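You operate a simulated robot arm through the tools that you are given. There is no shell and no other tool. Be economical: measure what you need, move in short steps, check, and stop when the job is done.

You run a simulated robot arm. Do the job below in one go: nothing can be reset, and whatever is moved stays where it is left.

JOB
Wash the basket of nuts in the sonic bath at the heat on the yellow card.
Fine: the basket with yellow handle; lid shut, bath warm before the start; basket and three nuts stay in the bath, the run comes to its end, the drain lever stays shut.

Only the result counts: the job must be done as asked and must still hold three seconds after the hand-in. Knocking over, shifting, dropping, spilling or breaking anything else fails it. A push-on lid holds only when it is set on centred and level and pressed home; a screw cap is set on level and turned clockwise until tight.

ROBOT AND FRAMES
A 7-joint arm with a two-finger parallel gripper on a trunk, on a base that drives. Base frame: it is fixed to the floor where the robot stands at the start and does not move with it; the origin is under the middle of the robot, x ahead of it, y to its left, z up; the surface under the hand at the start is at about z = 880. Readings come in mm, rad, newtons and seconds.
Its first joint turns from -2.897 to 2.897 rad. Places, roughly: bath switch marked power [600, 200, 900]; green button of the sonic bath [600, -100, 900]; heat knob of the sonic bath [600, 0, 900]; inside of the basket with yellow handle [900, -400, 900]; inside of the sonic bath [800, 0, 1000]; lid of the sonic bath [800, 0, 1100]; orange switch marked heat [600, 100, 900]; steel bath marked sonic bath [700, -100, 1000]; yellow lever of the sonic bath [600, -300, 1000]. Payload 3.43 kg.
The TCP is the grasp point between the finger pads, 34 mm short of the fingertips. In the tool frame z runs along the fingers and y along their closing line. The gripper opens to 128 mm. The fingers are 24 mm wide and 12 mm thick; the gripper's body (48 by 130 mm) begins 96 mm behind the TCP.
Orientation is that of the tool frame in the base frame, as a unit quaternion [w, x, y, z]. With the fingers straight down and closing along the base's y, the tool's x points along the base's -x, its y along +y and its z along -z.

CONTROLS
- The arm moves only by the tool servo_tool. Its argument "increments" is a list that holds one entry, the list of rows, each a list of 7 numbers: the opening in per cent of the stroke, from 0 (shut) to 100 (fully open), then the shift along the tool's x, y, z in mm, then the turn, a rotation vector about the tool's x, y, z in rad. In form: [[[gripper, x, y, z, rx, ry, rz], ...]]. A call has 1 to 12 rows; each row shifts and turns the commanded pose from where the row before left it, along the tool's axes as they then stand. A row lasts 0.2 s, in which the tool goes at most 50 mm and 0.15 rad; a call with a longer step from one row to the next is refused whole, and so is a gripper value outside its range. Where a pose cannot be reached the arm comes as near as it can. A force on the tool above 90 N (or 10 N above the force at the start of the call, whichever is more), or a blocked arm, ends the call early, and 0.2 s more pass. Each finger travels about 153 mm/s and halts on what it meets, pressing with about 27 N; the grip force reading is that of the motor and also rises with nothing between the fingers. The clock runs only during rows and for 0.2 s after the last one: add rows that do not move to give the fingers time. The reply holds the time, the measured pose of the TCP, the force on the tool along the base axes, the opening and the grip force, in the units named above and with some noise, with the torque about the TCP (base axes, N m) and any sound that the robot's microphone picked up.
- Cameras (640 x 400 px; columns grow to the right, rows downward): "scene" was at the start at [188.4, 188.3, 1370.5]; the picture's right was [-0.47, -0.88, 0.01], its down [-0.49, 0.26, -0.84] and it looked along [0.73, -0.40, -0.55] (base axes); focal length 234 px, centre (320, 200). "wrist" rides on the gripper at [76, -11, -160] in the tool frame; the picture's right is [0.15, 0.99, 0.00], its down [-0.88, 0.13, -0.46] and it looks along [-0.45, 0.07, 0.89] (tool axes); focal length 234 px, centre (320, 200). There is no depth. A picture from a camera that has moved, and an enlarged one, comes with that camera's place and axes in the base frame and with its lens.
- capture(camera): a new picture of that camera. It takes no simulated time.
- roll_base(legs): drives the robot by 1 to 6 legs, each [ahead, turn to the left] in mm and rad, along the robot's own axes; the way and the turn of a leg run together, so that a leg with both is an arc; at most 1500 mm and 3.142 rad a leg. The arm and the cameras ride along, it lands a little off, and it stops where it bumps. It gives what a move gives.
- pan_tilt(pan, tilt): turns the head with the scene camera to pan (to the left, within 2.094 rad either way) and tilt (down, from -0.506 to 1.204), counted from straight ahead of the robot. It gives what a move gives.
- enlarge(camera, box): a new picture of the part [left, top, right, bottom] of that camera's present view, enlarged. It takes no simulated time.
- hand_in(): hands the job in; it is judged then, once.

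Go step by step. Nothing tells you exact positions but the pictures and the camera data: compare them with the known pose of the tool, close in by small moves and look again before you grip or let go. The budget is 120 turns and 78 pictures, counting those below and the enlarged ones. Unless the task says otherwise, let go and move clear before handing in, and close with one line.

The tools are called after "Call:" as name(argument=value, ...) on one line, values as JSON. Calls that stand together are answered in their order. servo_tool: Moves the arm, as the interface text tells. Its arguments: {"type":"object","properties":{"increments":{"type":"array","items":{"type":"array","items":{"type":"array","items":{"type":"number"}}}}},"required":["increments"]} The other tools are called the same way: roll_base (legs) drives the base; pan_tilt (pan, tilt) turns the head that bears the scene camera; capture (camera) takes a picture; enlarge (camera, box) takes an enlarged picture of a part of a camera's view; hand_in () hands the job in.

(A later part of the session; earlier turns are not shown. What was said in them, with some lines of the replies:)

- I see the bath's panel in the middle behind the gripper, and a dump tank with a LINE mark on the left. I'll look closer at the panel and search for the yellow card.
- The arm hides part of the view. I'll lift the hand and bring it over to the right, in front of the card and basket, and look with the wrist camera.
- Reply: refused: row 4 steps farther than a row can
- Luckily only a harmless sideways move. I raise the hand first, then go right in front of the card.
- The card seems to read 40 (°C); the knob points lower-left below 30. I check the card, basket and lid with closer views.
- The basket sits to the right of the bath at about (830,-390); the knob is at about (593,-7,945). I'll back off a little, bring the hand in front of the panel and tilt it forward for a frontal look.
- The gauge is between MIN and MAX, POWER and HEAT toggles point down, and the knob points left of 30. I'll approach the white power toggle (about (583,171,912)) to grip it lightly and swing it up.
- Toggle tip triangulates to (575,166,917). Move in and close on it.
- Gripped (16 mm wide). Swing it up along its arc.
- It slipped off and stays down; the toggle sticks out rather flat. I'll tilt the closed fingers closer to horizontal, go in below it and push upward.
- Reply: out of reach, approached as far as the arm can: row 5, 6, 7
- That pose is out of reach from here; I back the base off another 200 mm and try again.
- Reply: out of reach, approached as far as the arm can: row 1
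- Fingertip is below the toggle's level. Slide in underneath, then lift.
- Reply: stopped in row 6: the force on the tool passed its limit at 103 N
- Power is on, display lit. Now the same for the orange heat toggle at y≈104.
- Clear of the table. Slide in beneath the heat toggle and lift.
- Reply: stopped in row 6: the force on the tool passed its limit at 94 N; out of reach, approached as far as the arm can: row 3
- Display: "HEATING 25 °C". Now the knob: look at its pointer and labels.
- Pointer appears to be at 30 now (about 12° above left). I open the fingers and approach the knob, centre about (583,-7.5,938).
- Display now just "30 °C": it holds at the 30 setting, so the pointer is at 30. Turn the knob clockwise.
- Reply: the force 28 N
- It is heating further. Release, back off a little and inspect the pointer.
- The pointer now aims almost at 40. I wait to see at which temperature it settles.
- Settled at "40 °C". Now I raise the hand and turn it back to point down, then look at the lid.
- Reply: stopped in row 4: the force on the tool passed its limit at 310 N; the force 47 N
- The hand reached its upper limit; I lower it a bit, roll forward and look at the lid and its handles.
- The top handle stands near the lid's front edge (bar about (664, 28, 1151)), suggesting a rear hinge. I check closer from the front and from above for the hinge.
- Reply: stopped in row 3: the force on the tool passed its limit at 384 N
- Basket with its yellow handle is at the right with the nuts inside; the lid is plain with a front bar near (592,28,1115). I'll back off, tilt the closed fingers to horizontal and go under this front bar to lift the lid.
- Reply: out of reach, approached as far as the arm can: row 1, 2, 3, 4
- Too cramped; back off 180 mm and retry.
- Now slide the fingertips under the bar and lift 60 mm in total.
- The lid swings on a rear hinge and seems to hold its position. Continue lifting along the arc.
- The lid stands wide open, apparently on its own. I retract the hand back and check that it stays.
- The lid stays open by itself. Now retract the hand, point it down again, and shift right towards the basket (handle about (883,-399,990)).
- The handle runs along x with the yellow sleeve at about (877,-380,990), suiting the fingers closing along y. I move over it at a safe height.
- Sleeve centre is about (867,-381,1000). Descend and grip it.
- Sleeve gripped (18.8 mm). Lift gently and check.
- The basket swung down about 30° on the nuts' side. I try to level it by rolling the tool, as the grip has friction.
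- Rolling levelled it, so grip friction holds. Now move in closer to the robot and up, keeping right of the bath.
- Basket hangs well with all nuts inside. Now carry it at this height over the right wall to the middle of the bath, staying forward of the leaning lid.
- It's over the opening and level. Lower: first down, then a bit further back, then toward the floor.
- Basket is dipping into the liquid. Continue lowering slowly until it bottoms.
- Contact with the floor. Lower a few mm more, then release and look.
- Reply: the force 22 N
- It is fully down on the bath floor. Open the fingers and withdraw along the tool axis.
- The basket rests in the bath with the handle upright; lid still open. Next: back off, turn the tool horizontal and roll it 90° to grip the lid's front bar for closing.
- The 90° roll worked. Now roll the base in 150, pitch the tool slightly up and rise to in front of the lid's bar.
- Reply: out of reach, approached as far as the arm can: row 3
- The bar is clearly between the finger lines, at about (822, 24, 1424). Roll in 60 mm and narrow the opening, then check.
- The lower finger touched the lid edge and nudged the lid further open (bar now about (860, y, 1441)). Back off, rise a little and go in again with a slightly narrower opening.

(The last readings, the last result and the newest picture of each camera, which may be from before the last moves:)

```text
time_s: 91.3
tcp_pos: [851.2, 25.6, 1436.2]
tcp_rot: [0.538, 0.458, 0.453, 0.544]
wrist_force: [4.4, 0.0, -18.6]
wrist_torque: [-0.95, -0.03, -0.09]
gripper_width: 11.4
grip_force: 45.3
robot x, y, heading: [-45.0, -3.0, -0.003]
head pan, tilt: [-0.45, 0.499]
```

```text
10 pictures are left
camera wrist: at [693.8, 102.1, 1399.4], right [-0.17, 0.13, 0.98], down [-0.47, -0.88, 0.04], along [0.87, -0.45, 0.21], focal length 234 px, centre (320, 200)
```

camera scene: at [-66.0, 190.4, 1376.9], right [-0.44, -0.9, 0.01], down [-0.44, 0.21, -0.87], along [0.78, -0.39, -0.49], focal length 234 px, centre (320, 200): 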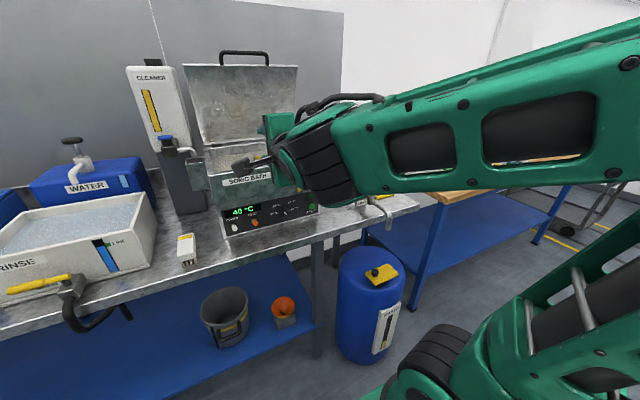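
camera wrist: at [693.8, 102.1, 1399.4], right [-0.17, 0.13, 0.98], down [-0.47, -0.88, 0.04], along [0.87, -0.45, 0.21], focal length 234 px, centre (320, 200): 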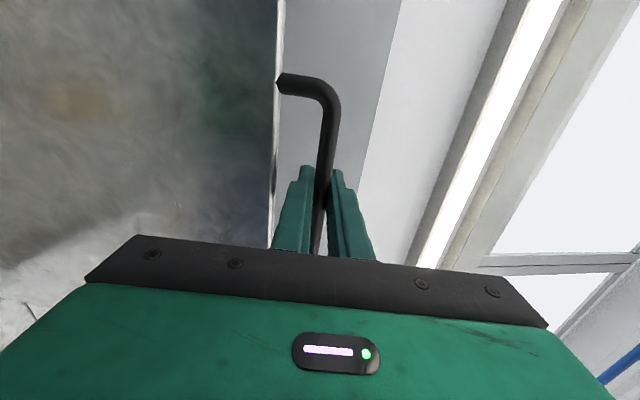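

Bar gripped (11.4 mm). Pull the lid forward along its arc.

Call:
servo_tool(increments=[[[0, 0, -2, -40, 0, 0, 0], [0, 0, -7.3, -38.9, 0, 0, 0], [0, 0, -11.4, -38.6, 0, 0, 0], [0, 0, -15.9, -36.3, 0, 0, 0], [0, 0, 0, 0, 0, 0, 0]]])

```text
time_s: 92.5
tcp_pos: [712.7, 25.9, 1368.8]
tcp_rot: [0.534, 0.461, 0.455, 0.543]
wrist_force: [39.1, 11.0, -46.3]
wrist_torque: [-0.72, -0.26, 0.29]
gripper_width: 11.5
grip_force: 44.7
robot x, y, heading: [-46.7, -1.4, -0.002]
head pan, tilt: [-0.45, 0.499]
```

The lid follows; my arc is slightly wide, so I correct inwards and continue.

Call:
servo_tool(increments=[[[0, 0, -27.3, -29.2, 0, 0, 0], [0, 0, -23, -30.5, 0, 0, 0], [0, 0, -27.6, -27.2, 0, 0, 0], [0, 0, -30.3, -23.7, 0, 0, 0], [0, 0, 0, 0, 0, 0, 0]]])

```text
time_s: 93.4
tcp_pos: [625.4, 29.8, 1265.4]
tcp_rot: [0.532, 0.463, 0.462, 0.537]
wrist_force: [187.5, -5.2, -66.1]
wrist_torque: [-3.53, -8.61, -0.39]
gripper_width: 14.4
grip_force: 46.2
out of reach, approached as far as the arm can: row 4
robot x, y, heading: [-44.8, -5.4, -0.003]
head pan, tilt: [-0.45, 0.499]
stopped in row 4: the force on the tool passed its limit at 145 N (the readings are from after the stop); the commanded pose is now the measured one
```

Reached the arm's limit here with high load; ease the tension first and look.

Call:
servo_tool(increments=[[[0, 0, 0, 5, 0, 0, 0], [0, 0, 0, 0, 0, 0, 0]]])

Call:
capture(camera="wrist")

```text
time_s: 94.0
tcp_pos: [626.4, 29.1, 1270.4]
tcp_rot: [0.532, 0.462, 0.461, 0.539]
wrist_force: [159.4, -20.6, -64.9]
wrist_torque: [-2.73, -5.49, -0.63]
gripper_width: 11.6
grip_force: 44.9
robot x, y, heading: [-47.2, -3.2, 0.002]
head pan, tilt: [-0.45, 0.499]
```

```text
9 pictures are left
camera wrist: at [469.3, 105.2, 1234.7], right [-0.15, 0.14, 0.98], down [-0.46, -0.88, 0.06], along [0.87, -0.45, 0.2], focal length 234 px, centre (320, 200)
```

wrist: 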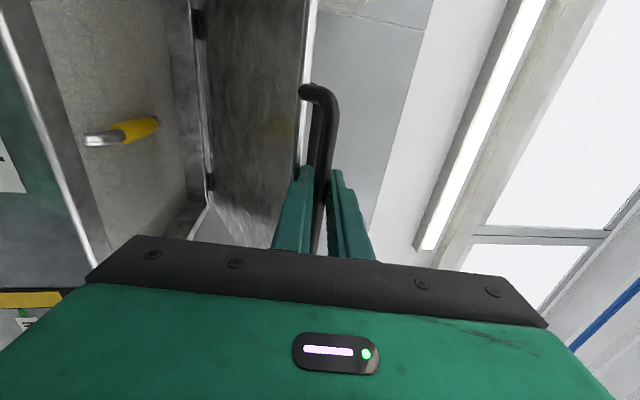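

Call:
servo_tool(increments=[[[0, 0, -4, 8, 0, 0, 0], [0, 0, -4, 8, 0, 0, 0], [0, 0, 0, 0, 0, 0, 0]]])

```text
time_s: 94.8
tcp_pos: [631.5, 32.5, 1280.0]
tcp_rot: [0.539, 0.451, 0.452, 0.549]
wrist_force: [-3.2, -33.6, 1.0]
wrist_torque: [-0.59, -0.02, -0.76]
gripper_width: 11.8
grip_force: 44.9
robot x, y, heading: [-45.9, -1.2, 0.003]
head pan, tilt: [-0.45, 0.499]
```

Tension gone. Now open the fingers, back out and see whether the lid holds.

Call:
servo_tool(increments=[[[12, 0, 0, 0, 0, 0, 0], [28, 0, 0, 0, 0, 0, 0], [28, 0, 0, 0, 0, 0, 0]]])

Call:
roll_base(legs=[[-220, 0]])

Call:
capture(camera="scene")

```text
time_s: 95.6
tcp_pos: [629.0, 40.5, 1278.8]
tcp_rot: [0.537, 0.448, 0.455, 0.552]
wrist_force: [-21.9, 15.9, 13.8]
wrist_torque: [-0.15, -0.42, 0.3]
gripper_width: 25.9
grip_force: 0.0
robot x, y, heading: [-45.3, -2.1, -0.003]
head pan, tilt: [-0.45, 0.499]
```

```text
time_s: 96.5
tcp_pos: [600.0, 39.1, 1285.5]
tcp_rot: [0.541, 0.445, 0.454, 0.55]
wrist_force: [251.2, 22.9, -38.8]
wrist_torque: [-4.46, -30.95, -0.35]
gripper_width: 128.1
grip_force: 26.8
robot x, y, heading: [-68.2, -5.5, 0.003]
head pan, tilt: [-0.45, 0.499]
stopped in leg 1: the force on the tool passed its limit at 128 N (the readings are from after the stop); the commanded pose is now the measured one
```

```text
8 pictures are left
camera scene: at [144.7, 191.7, 1374.9], right [-0.44, -0.9, 0.01], down [-0.45, 0.21, -0.87], along [0.78, -0.38, -0.5], focal length 234 px, centre (320, 200)
```

scene: 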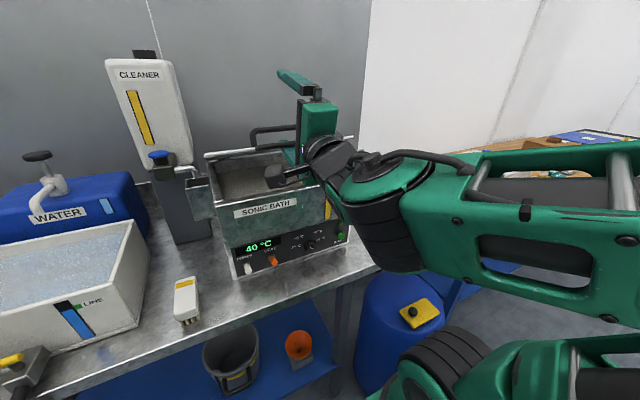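

The hand seems caught on something. Look with the wrist camera.

Call:
capture(camera="wrist")

```text
7 pictures are left
camera wrist: at [443.6, 112.0, 1243.7], right [-0.19, 0.14, 0.97], down [-0.45, -0.89, 0.04], along [0.87, -0.43, 0.24], focal length 234 px, centre (320, 200)
```

wrist: 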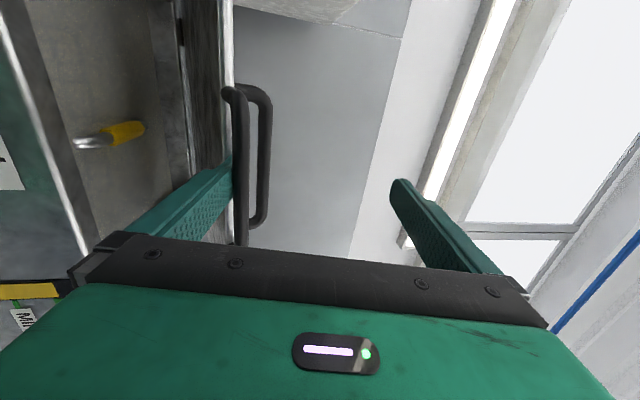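

The lower finger is under the front bar with its tip hooked. Ease forward, lower the finger out of the bar, then back out.

Call:
servo_tool(increments=[[[100, 0, 0, 10, 0, 0, 0], [100, 0, -12, 5, 0, 0, 0], [100, 0, -12, 0, 0.1, 0, 0], [100, 0, -12, 0, 0.1, 0, 0], [100, 0, 0, 0, 0, 0, 0]]])

```text
time_s: 97.7
tcp_pos: [598.4, 40.3, 1260.1]
tcp_rot: [0.494, 0.493, 0.505, 0.509]
wrist_force: [-12.7, 4.4, 2.5]
wrist_torque: [0.31, 0.8, 0.0]
gripper_width: 126.8
grip_force: 0.1
robot x, y, heading: [-69.5, -4.0, 0.006]
head pan, tilt: [-0.45, 0.499]
```

Load is nearly gone. Back out with the base.

Call:
roll_base(legs=[[-100, 0]])

Call:
capture(camera="scene")

```text
time_s: 98.8
tcp_pos: [501.5, 37.9, 1260.6]
tcp_rot: [0.496, 0.495, 0.502, 0.506]
wrist_force: [-0.2, -1.2, 1.1]
wrist_torque: [-0.01, -0.03, 0.04]
gripper_width: 128.0
grip_force: 0.1
robot x, y, heading: [-166.2, -0.7, -0.006]
head pan, tilt: [-0.45, 0.499]
```

```text
6 pictures are left
camera scene: at [25.4, 190.0, 1376.9], right [-0.44, -0.9, 0.01], down [-0.44, 0.21, -0.87], along [0.78, -0.39, -0.49], focal length 234 px, centre (320, 200)
```

scene: 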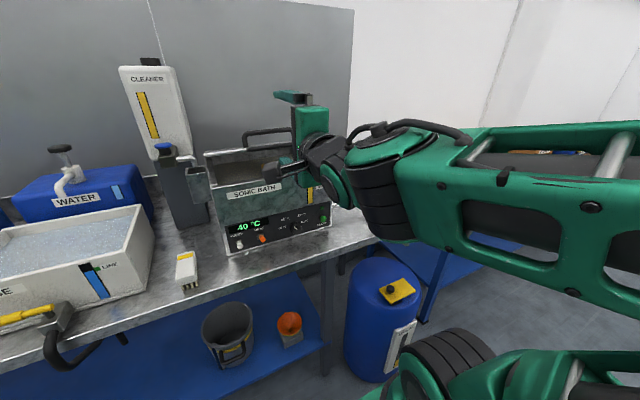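

The hand is free and the lid is held partly open by friction. I close the fingers, rise, reposition the base back and reach out over the lid's front to press it down.

Call:
servo_tool(increments=[[[0, 0, 20, 0, 0, 0, 0], [0, 0, 20, 0, 0, 0, 0], [0, 0, 0, 0, 0, 0, 0], [0, 0, 0, 0, 0, 0, 0]]])

Call:
roll_base(legs=[[-170, 0]])

Call:
servo_tool(increments=[[[0, -2, 0, 45, 0, 0, 0], [0, -2, 0, 45, 0, 0, 0], [0, -2, 0, 45, 0, 0, 0], [0, -2, 0, 45, 0, 0, 0], [0, -2, 0, 45, 0, 0, 0], [0, -2, 0, 45, 0, 0, 0], [0, 0, 0, 0, 0, 0, 0]]])

Call:
capture(camera="wrist")

```text
time_s: 99.8
tcp_pos: [485.6, 35.5, 1307.9]
tcp_rot: [0.499, 0.492, 0.5, 0.51]
wrist_force: [0.6, 0.3, -0.1]
wrist_torque: [0.01, 0.01, 0.03]
gripper_width: 0.0
grip_force: 27.4
robot x, y, heading: [-165.1, -7.1, -0.005]
head pan, tilt: [-0.45, 0.499]
```

```text
time_s: 101.3
tcp_pos: [313.5, 36.3, 1306.6]
tcp_rot: [0.499, 0.492, 0.5, 0.509]
wrist_force: [1.0, -0.7, 0.5]
wrist_torque: [0.0, 0.01, -0.03]
gripper_width: 0.0
grip_force: 27.3
robot x, y, heading: [-338.3, -2.5, 0.0]
head pan, tilt: [-0.45, 0.499]
```

```text
time_s: 102.9
tcp_pos: [567.7, 28.2, 1325.1]
tcp_rot: [0.503, 0.488, 0.496, 0.512]
wrist_force: [0.0, -0.6, 0.1]
wrist_torque: [0.03, 0.04, 0.04]
gripper_width: 0.0
grip_force: 27.0
robot x, y, heading: [-339.7, -4.1, -0.005]
head pan, tilt: [-0.45, 0.499]
```

```text
5 pictures are left
camera wrist: at [406.7, 102.2, 1308.4], right [-0.03, 0.14, 0.99], down [-0.44, -0.89, 0.11], along [0.9, -0.44, 0.09], focal length 234 px, centre (320, 200)
```

wrist: 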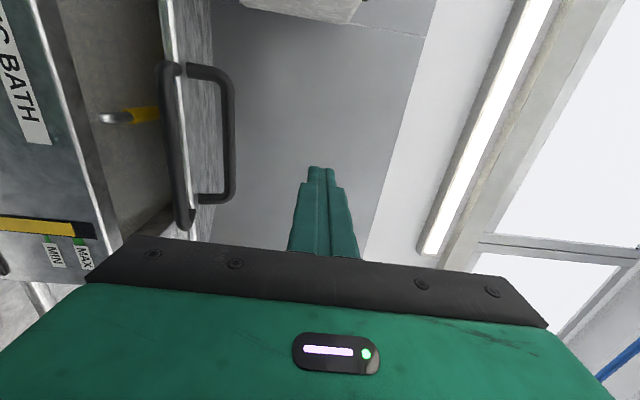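

The front bar is now at z≈1200. Move the closed fingers over the lid's front edge and press down.

Call:
servo_tool(increments=[[[0, 0, 0, 28, 0.12, 0, 0], [0, 0, -35, 0, 0, 0, 0], [0, 0, -35, 0, 0, 0, 0], [0, 0, -35, 0, 0, 0, 0], [0, 0, -30, 2, 0, 0, 0], [0, 0, -25, 2, 0, 0, 0], [0, 0, -15, 1, 0, 0, 0], [0, 0, 0, 0, 0, 0, 0]]])

```text
time_s: 104.7
tcp_pos: [583.5, 28.2, 1148.0]
tcp_rot: [0.472, 0.518, 0.526, 0.482]
wrist_force: [0.3, 0.4, 0.3]
wrist_torque: [-0.02, -0.01, 0.0]
gripper_width: 0.1
grip_force: 26.9
robot x, y, heading: [-338.6, -5.3, -0.005]
head pan, tilt: [-0.45, 0.499]
```

Call:
servo_tool(increments=[[[0, 0, -8, 0, 0, 0, 0], [0, 0, -8, 0, 0, 0, 0], [0, 0, -6, 0, 0, 0, 0], [0, 0, -5, 0, 0, 0, 0], [0, 0, -5, 0, 0, 0, 0], [0, 0, 0, 0, 0, 0, 0]]])

Call:
capture(camera="scene")

```text
time_s: 106.1
tcp_pos: [582.0, 29.1, 1133.3]
tcp_rot: [0.48, 0.51, 0.517, 0.492]
wrist_force: [0.0, -6.7, 79.9]
wrist_torque: [-0.16, -0.73, -0.09]
gripper_width: 0.0
grip_force: 26.6
robot x, y, heading: [-343.0, -2.7, -0.004]
head pan, tilt: [-0.45, 0.499]
```

```text
4 pictures are left
camera scene: at [-151.3, 190.4, 1377.6], right [-0.44, -0.9, 0.0], down [-0.44, 0.21, -0.87], along [0.78, -0.39, -0.49], focal length 234 px, centre (320, 200)
```

scene: 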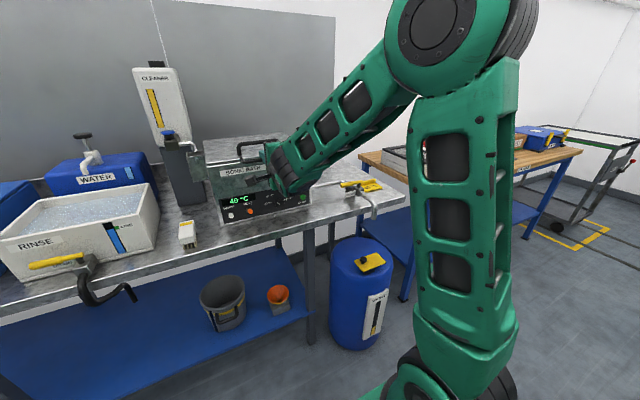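

80 N reaction and the lid lies flat: it's shut. Now withdraw and go to the START button at about (601,-108,934).

Call:
servo_tool(increments=[[[0, 0, 25, 0, 0, 0, 0], [0, 0, 0, -45, 0, 0, 0], [0, 0, 0, -45, 0, 0, 0], [0, 0, 0, -40, 0.1, 0, 0], [0, 0, 0, 0, 0.1, 0, 0], [0, -22.8, -30.7, 22.8, 0, 0, 0], [0, -22.8, -30.7, 22.8, 0, 0, 0], [0, -22.8, -30.7, 22.8, 0, 0, 0], [0, -22.8, -30.7, 22.8, 0, 0, 0], [0, -22.8, -30.7, 22.8, 0, 0, 0], [0, -22.8, -30.7, 22.8, 0, 0, 0], [0, 0, 0, 0, 0, 0, 0]]])

Call:
capture(camera="wrist")

```text
time_s: 108.7
tcp_pos: [534.9, -107.3, 936.8]
tcp_rot: [0.419, 0.562, 0.571, 0.427]
wrist_force: [0.9, 0.5, 1.0]
wrist_torque: [0.01, 0.01, -0.02]
gripper_width: 0.0
grip_force: 27.1
robot x, y, heading: [-339.2, -0.4, -0.008]
head pan, tilt: [-0.45, 0.499]
```

```text
3 pictures are left
camera wrist: at [376.8, -33.0, 971.2], right [0.28, 0.15, 0.95], down [-0.38, -0.89, 0.25], along [0.88, -0.44, -0.19], focal length 234 px, centre (320, 200)
```

wrist: 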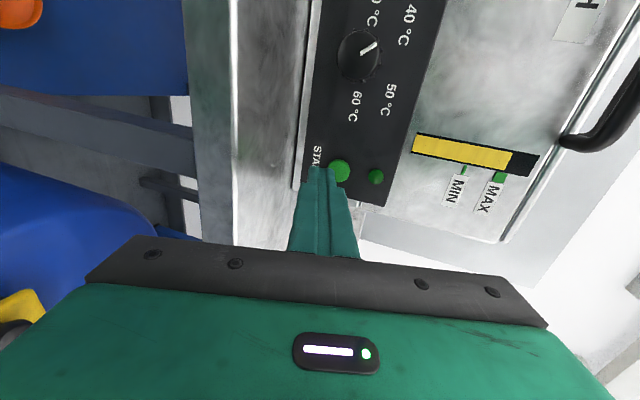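

Fingertip is slightly low; raise 20 mm and press along the tool axis.

Call:
servo_tool(increments=[[[0, 0, 19, -6, 0, 0, 0], [0, 0, 0, 14, 0, 0, 0], [0, 0, 0, 12, 0, 0, 0], [0, 0, 0, 7, 0, 0, 0], [0, 0, 0, 5, 0, 0, 0], [0, 0, 0, 4, 0, 0, 0], [0, 0, 0, 0, 0, 0, 0]]])

```text
time_s: 110.3
tcp_pos: [573.1, -103.4, 947.0]
tcp_rot: [0.417, 0.562, 0.572, 0.428]
wrist_force: [-26.9, 6.0, 9.1]
wrist_torque: [-0.01, -0.34, 0.11]
gripper_width: 0.0
grip_force: 26.4
robot x, y, heading: [-338.7, -6.5, -0.004]
head pan, tilt: [-0.45, 0.499]
heard: click
```

Heard a click: the button was pressed. Back off and read the display.

Call:
servo_tool(increments=[[[0, 0, 0, -40, 0, 0, 0], [0, 0, 0, -40, 0, 0, 0], [0, 0, 0, -40, 0, 0, 0], [0, 0, 0, 0, 0, 0, 0]]])

Call:
enlarge(camera="scene", box=[160, 110, 360, 235])

```text
time_s: 111.3
tcp_pos: [462.3, -106.4, 980.4]
tcp_rot: [0.418, 0.562, 0.572, 0.427]
wrist_force: [0.2, 0.5, 0.8]
wrist_torque: [-0.04, 0.01, -0.05]
gripper_width: 0.2
grip_force: 26.7
robot x, y, heading: [-340.2, -2.0, -0.004]
head pan, tilt: [-0.45, 0.499]
```

```text
3.20 times, centred on (260, 172) of scene
camera zoom: at [-147.0, 190.9, 1376.9], right [-0.44, -0.9, 0.01], down [-0.44, 0.21, -0.87], along [0.78, -0.39, -0.49], focal length 749 px, centre (512, 288)
```

zoom: 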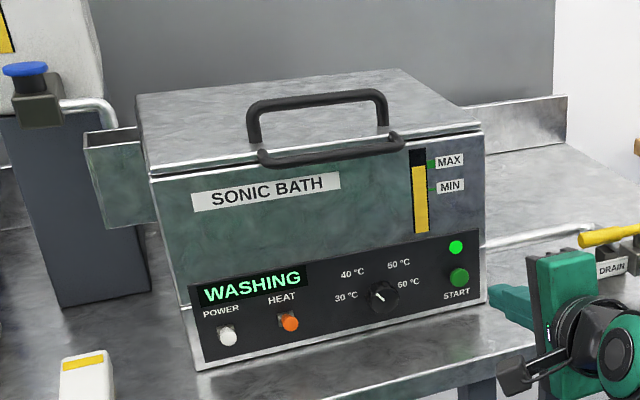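

The display shows WASHING with the lid shut. I wait for the run to end, listening for a sound.

Call:
servo_tool(increments=[[[0, 0, 0, 0, 0, 0, 0], [0, 0, 0, 0, 0, 0, 0], [0, 0, 0, 0, 0, 0, 0], [0, 0, 0, 0, 0, 0, 0], [0, 0, 0, 0, 0, 0, 0], [0, 0, 0, 0, 0, 0, 0], [0, 0, 0, 0, 0, 0, 0], [0, 0, 0, 0, 0, 0, 0], [0, 0, 0, 0, 0, 0, 0], [0, 0, 0, 0, 0, 0, 0], [0, 0, 0, 0, 0, 0, 0], [0, 0, 0, 0, 0, 0, 0]]])

Call:
servo_tool(increments=[[[0, 0, 0, 0, 0, 0, 0], [0, 0, 0, 0, 0, 0, 0], [0, 0, 0, 0, 0, 0, 0], [0, 0, 0, 0, 0, 0, 0], [0, 0, 0, 0, 0, 0, 0], [0, 0, 0, 0, 0, 0, 0], [0, 0, 0, 0, 0, 0, 0], [0, 0, 0, 0, 0, 0, 0], [0, 0, 0, 0, 0, 0, 0], [0, 0, 0, 0, 0, 0, 0], [0, 0, 0, 0, 0, 0, 0], [0, 0, 0, 0, 0, 0, 0]]])

Call:
servo_tool(increments=[[[0, 0, 0, 0, 0, 0, 0], [0, 0, 0, 0, 0, 0, 0], [0, 0, 0, 0, 0, 0, 0], [0, 0, 0, 0, 0, 0, 0], [0, 0, 0, 0, 0, 0, 0], [0, 0, 0, 0, 0, 0, 0], [0, 0, 0, 0, 0, 0, 0], [0, 0, 0, 0, 0, 0, 0], [0, 0, 0, 0, 0, 0, 0], [0, 0, 0, 0, 0, 0, 0], [0, 0, 0, 0, 0, 0, 0], [0, 0, 0, 0, 0, 0, 0]]])

Call:
servo_tool(increments=[[[0, 0, 0, 0, 0, 0, 0], [0, 0, 0, 0, 0, 0, 0], [0, 0, 0, 0, 0, 0, 0], [0, 0, 0, 0, 0, 0, 0], [0, 0, 0, 0, 0, 0, 0], [0, 0, 0, 0, 0, 0, 0], [0, 0, 0, 0, 0, 0, 0], [0, 0, 0, 0, 0, 0, 0], [0, 0, 0, 0, 0, 0, 0], [0, 0, 0, 0, 0, 0, 0], [0, 0, 0, 0, 0, 0, 0], [0, 0, 0, 0, 0, 0, 0]]])

```text
time_s: 113.9
tcp_pos: [462.5, -108.0, 979.6]
tcp_rot: [0.419, 0.562, 0.571, 0.427]
wrist_force: [0.0, 0.8, -0.5]
wrist_torque: [0.03, 0.02, 0.01]
gripper_width: 0.0
grip_force: 27.1
robot x, y, heading: [-340.0, -4.6, -0.002]
head pan, tilt: [-0.45, 0.499]
```

```text
time_s: 116.5
tcp_pos: [462.6, -107.4, 980.6]
tcp_rot: [0.418, 0.562, 0.571, 0.427]
wrist_force: [0.3, -0.4, -0.1]
wrist_torque: [-0.01, -0.01, -0.01]
gripper_width: 0.0
grip_force: 26.7
robot x, y, heading: [-341.7, -3.1, -0.005]
head pan, tilt: [-0.45, 0.499]
```

```text
time_s: 119.1
tcp_pos: [462.6, -107.0, 980.4]
tcp_rot: [0.419, 0.562, 0.571, 0.427]
wrist_force: [0.6, -0.2, 1.2]
wrist_torque: [-0.04, 0.02, 0.0]
gripper_width: 0.0
grip_force: 27.4
robot x, y, heading: [-338.4, -4.7, -0.001]
head pan, tilt: [-0.45, 0.499]
```

```text
time_s: 121.7
tcp_pos: [462.9, -105.8, 980.4]
tcp_rot: [0.418, 0.562, 0.572, 0.427]
wrist_force: [0.7, 0.3, 0.2]
wrist_torque: [0.01, 0.0, 0.01]
gripper_width: 0.1
grip_force: 27.0
robot x, y, heading: [-338.4, -3.8, -0.005]
head pan, tilt: [-0.45, 0.499]
```

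Call:
servo_tool(increments=[[[0, 0, 0, 0, 0, 0, 0], [0, 0, 0, 0, 0, 0, 0], [0, 0, 0, 0, 0, 0, 0], [0, 0, 0, 0, 0, 0, 0], [0, 0, 0, 0, 0, 0, 0], [0, 0, 0, 0, 0, 0, 0], [0, 0, 0, 0, 0, 0, 0], [0, 0, 0, 0, 0, 0, 0], [0, 0, 0, 0, 0, 0, 0], [0, 0, 0, 0, 0, 0, 0], [0, 0, 0, 0, 0, 0, 0], [0, 0, 0, 0, 0, 0, 0]]])

Call:
servo_tool(increments=[[[0, 0, 0, 0, 0, 0, 0], [0, 0, 0, 0, 0, 0, 0], [0, 0, 0, 0, 0, 0, 0], [0, 0, 0, 0, 0, 0, 0], [0, 0, 0, 0, 0, 0, 0], [0, 0, 0, 0, 0, 0, 0], [0, 0, 0, 0, 0, 0, 0], [0, 0, 0, 0, 0, 0, 0], [0, 0, 0, 0, 0, 0, 0], [0, 0, 0, 0, 0, 0, 0], [0, 0, 0, 0, 0, 0, 0], [0, 0, 0, 0, 0, 0, 0]]])

Call:
servo_tool(increments=[[[0, 0, 0, 0, 0, 0, 0], [0, 0, 0, 0, 0, 0, 0], [0, 0, 0, 0, 0, 0, 0], [0, 0, 0, 0, 0, 0, 0], [0, 0, 0, 0, 0, 0, 0], [0, 0, 0, 0, 0, 0, 0], [0, 0, 0, 0, 0, 0, 0], [0, 0, 0, 0, 0, 0, 0], [0, 0, 0, 0, 0, 0, 0], [0, 0, 0, 0, 0, 0, 0], [0, 0, 0, 0, 0, 0, 0], [0, 0, 0, 0, 0, 0, 0]]])

Call:
servo_tool(increments=[[[0, 0, 0, 0, 0, 0, 0], [0, 0, 0, 0, 0, 0, 0], [0, 0, 0, 0, 0, 0, 0], [0, 0, 0, 0, 0, 0, 0], [0, 0, 0, 0, 0, 0, 0], [0, 0, 0, 0, 0, 0, 0], [0, 0, 0, 0, 0, 0, 0], [0, 0, 0, 0, 0, 0, 0], [0, 0, 0, 0, 0, 0, 0], [0, 0, 0, 0, 0, 0, 0], [0, 0, 0, 0, 0, 0, 0], [0, 0, 0, 0, 0, 0, 0]]])

Call:
enlarge(camera="scene", box=[160, 110, 360, 235])

```text
time_s: 124.3
tcp_pos: [462.7, -108.0, 981.0]
tcp_rot: [0.418, 0.562, 0.572, 0.427]
wrist_force: [0.5, -0.2, 0.0]
wrist_torque: [0.0, 0.01, -0.01]
gripper_width: 0.0
grip_force: 26.6
robot x, y, heading: [-339.9, -3.6, -0.002]
head pan, tilt: [-0.45, 0.499]
```

```text
time_s: 126.9
tcp_pos: [462.8, -105.7, 979.9]
tcp_rot: [0.417, 0.562, 0.572, 0.427]
wrist_force: [0.5, 0.0, -0.2]
wrist_torque: [0.0, 0.01, -0.03]
gripper_width: 0.0
grip_force: 27.2
robot x, y, heading: [-340.8, -0.5, -0.007]
head pan, tilt: [-0.45, 0.499]
```

```text
time_s: 129.5
tcp_pos: [462.3, -107.8, 981.4]
tcp_rot: [0.418, 0.563, 0.572, 0.426]
wrist_force: [-0.1, -0.3, 0.0]
wrist_torque: [0.01, 0.0, 0.01]
gripper_width: 0.0
grip_force: 26.7
robot x, y, heading: [-338.9, -2.7, -0.003]
head pan, tilt: [-0.45, 0.499]
```

```text
time_s: 132.1
tcp_pos: [462.8, -108.5, 979.8]
tcp_rot: [0.418, 0.563, 0.572, 0.426]
wrist_force: [0.4, -0.2, -0.4]
wrist_torque: [0.01, 0.02, -0.03]
gripper_width: 0.1
grip_force: 27.1
robot x, y, heading: [-337.6, -4.4, -0.004]
head pan, tilt: [-0.45, 0.499]
```

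```text
3.20 times, centred on (260, 172) of scene
camera zoom: at [-147.0, 190.8, 1376.9], right [-0.44, -0.9, 0.01], down [-0.44, 0.21, -0.87], along [0.78, -0.39, -0.49], focal length 749 px, centre (512, 288)
```

zoom: 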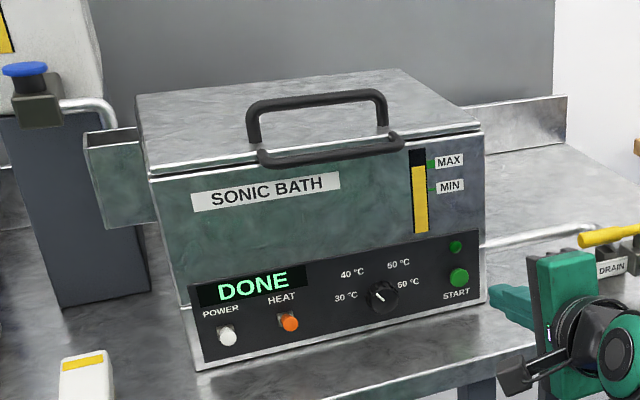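

The display reads DONE, the lid is shut, the basket is in the bath, the drain lever was not touched, and the hand is clear. Handing in.

Call:
hand_in()

```text
The job is handed in.
```

The basket with the yellow handle was washed at 40 °C, the heat on the yellow card. The bath was at 40 °C before the start, and the run ended with DONE on the display. The lid is shut, the basket is still in the bath and I never touched the drain lever. All three nuts were in the basket as it went in; the liquid hides them now.
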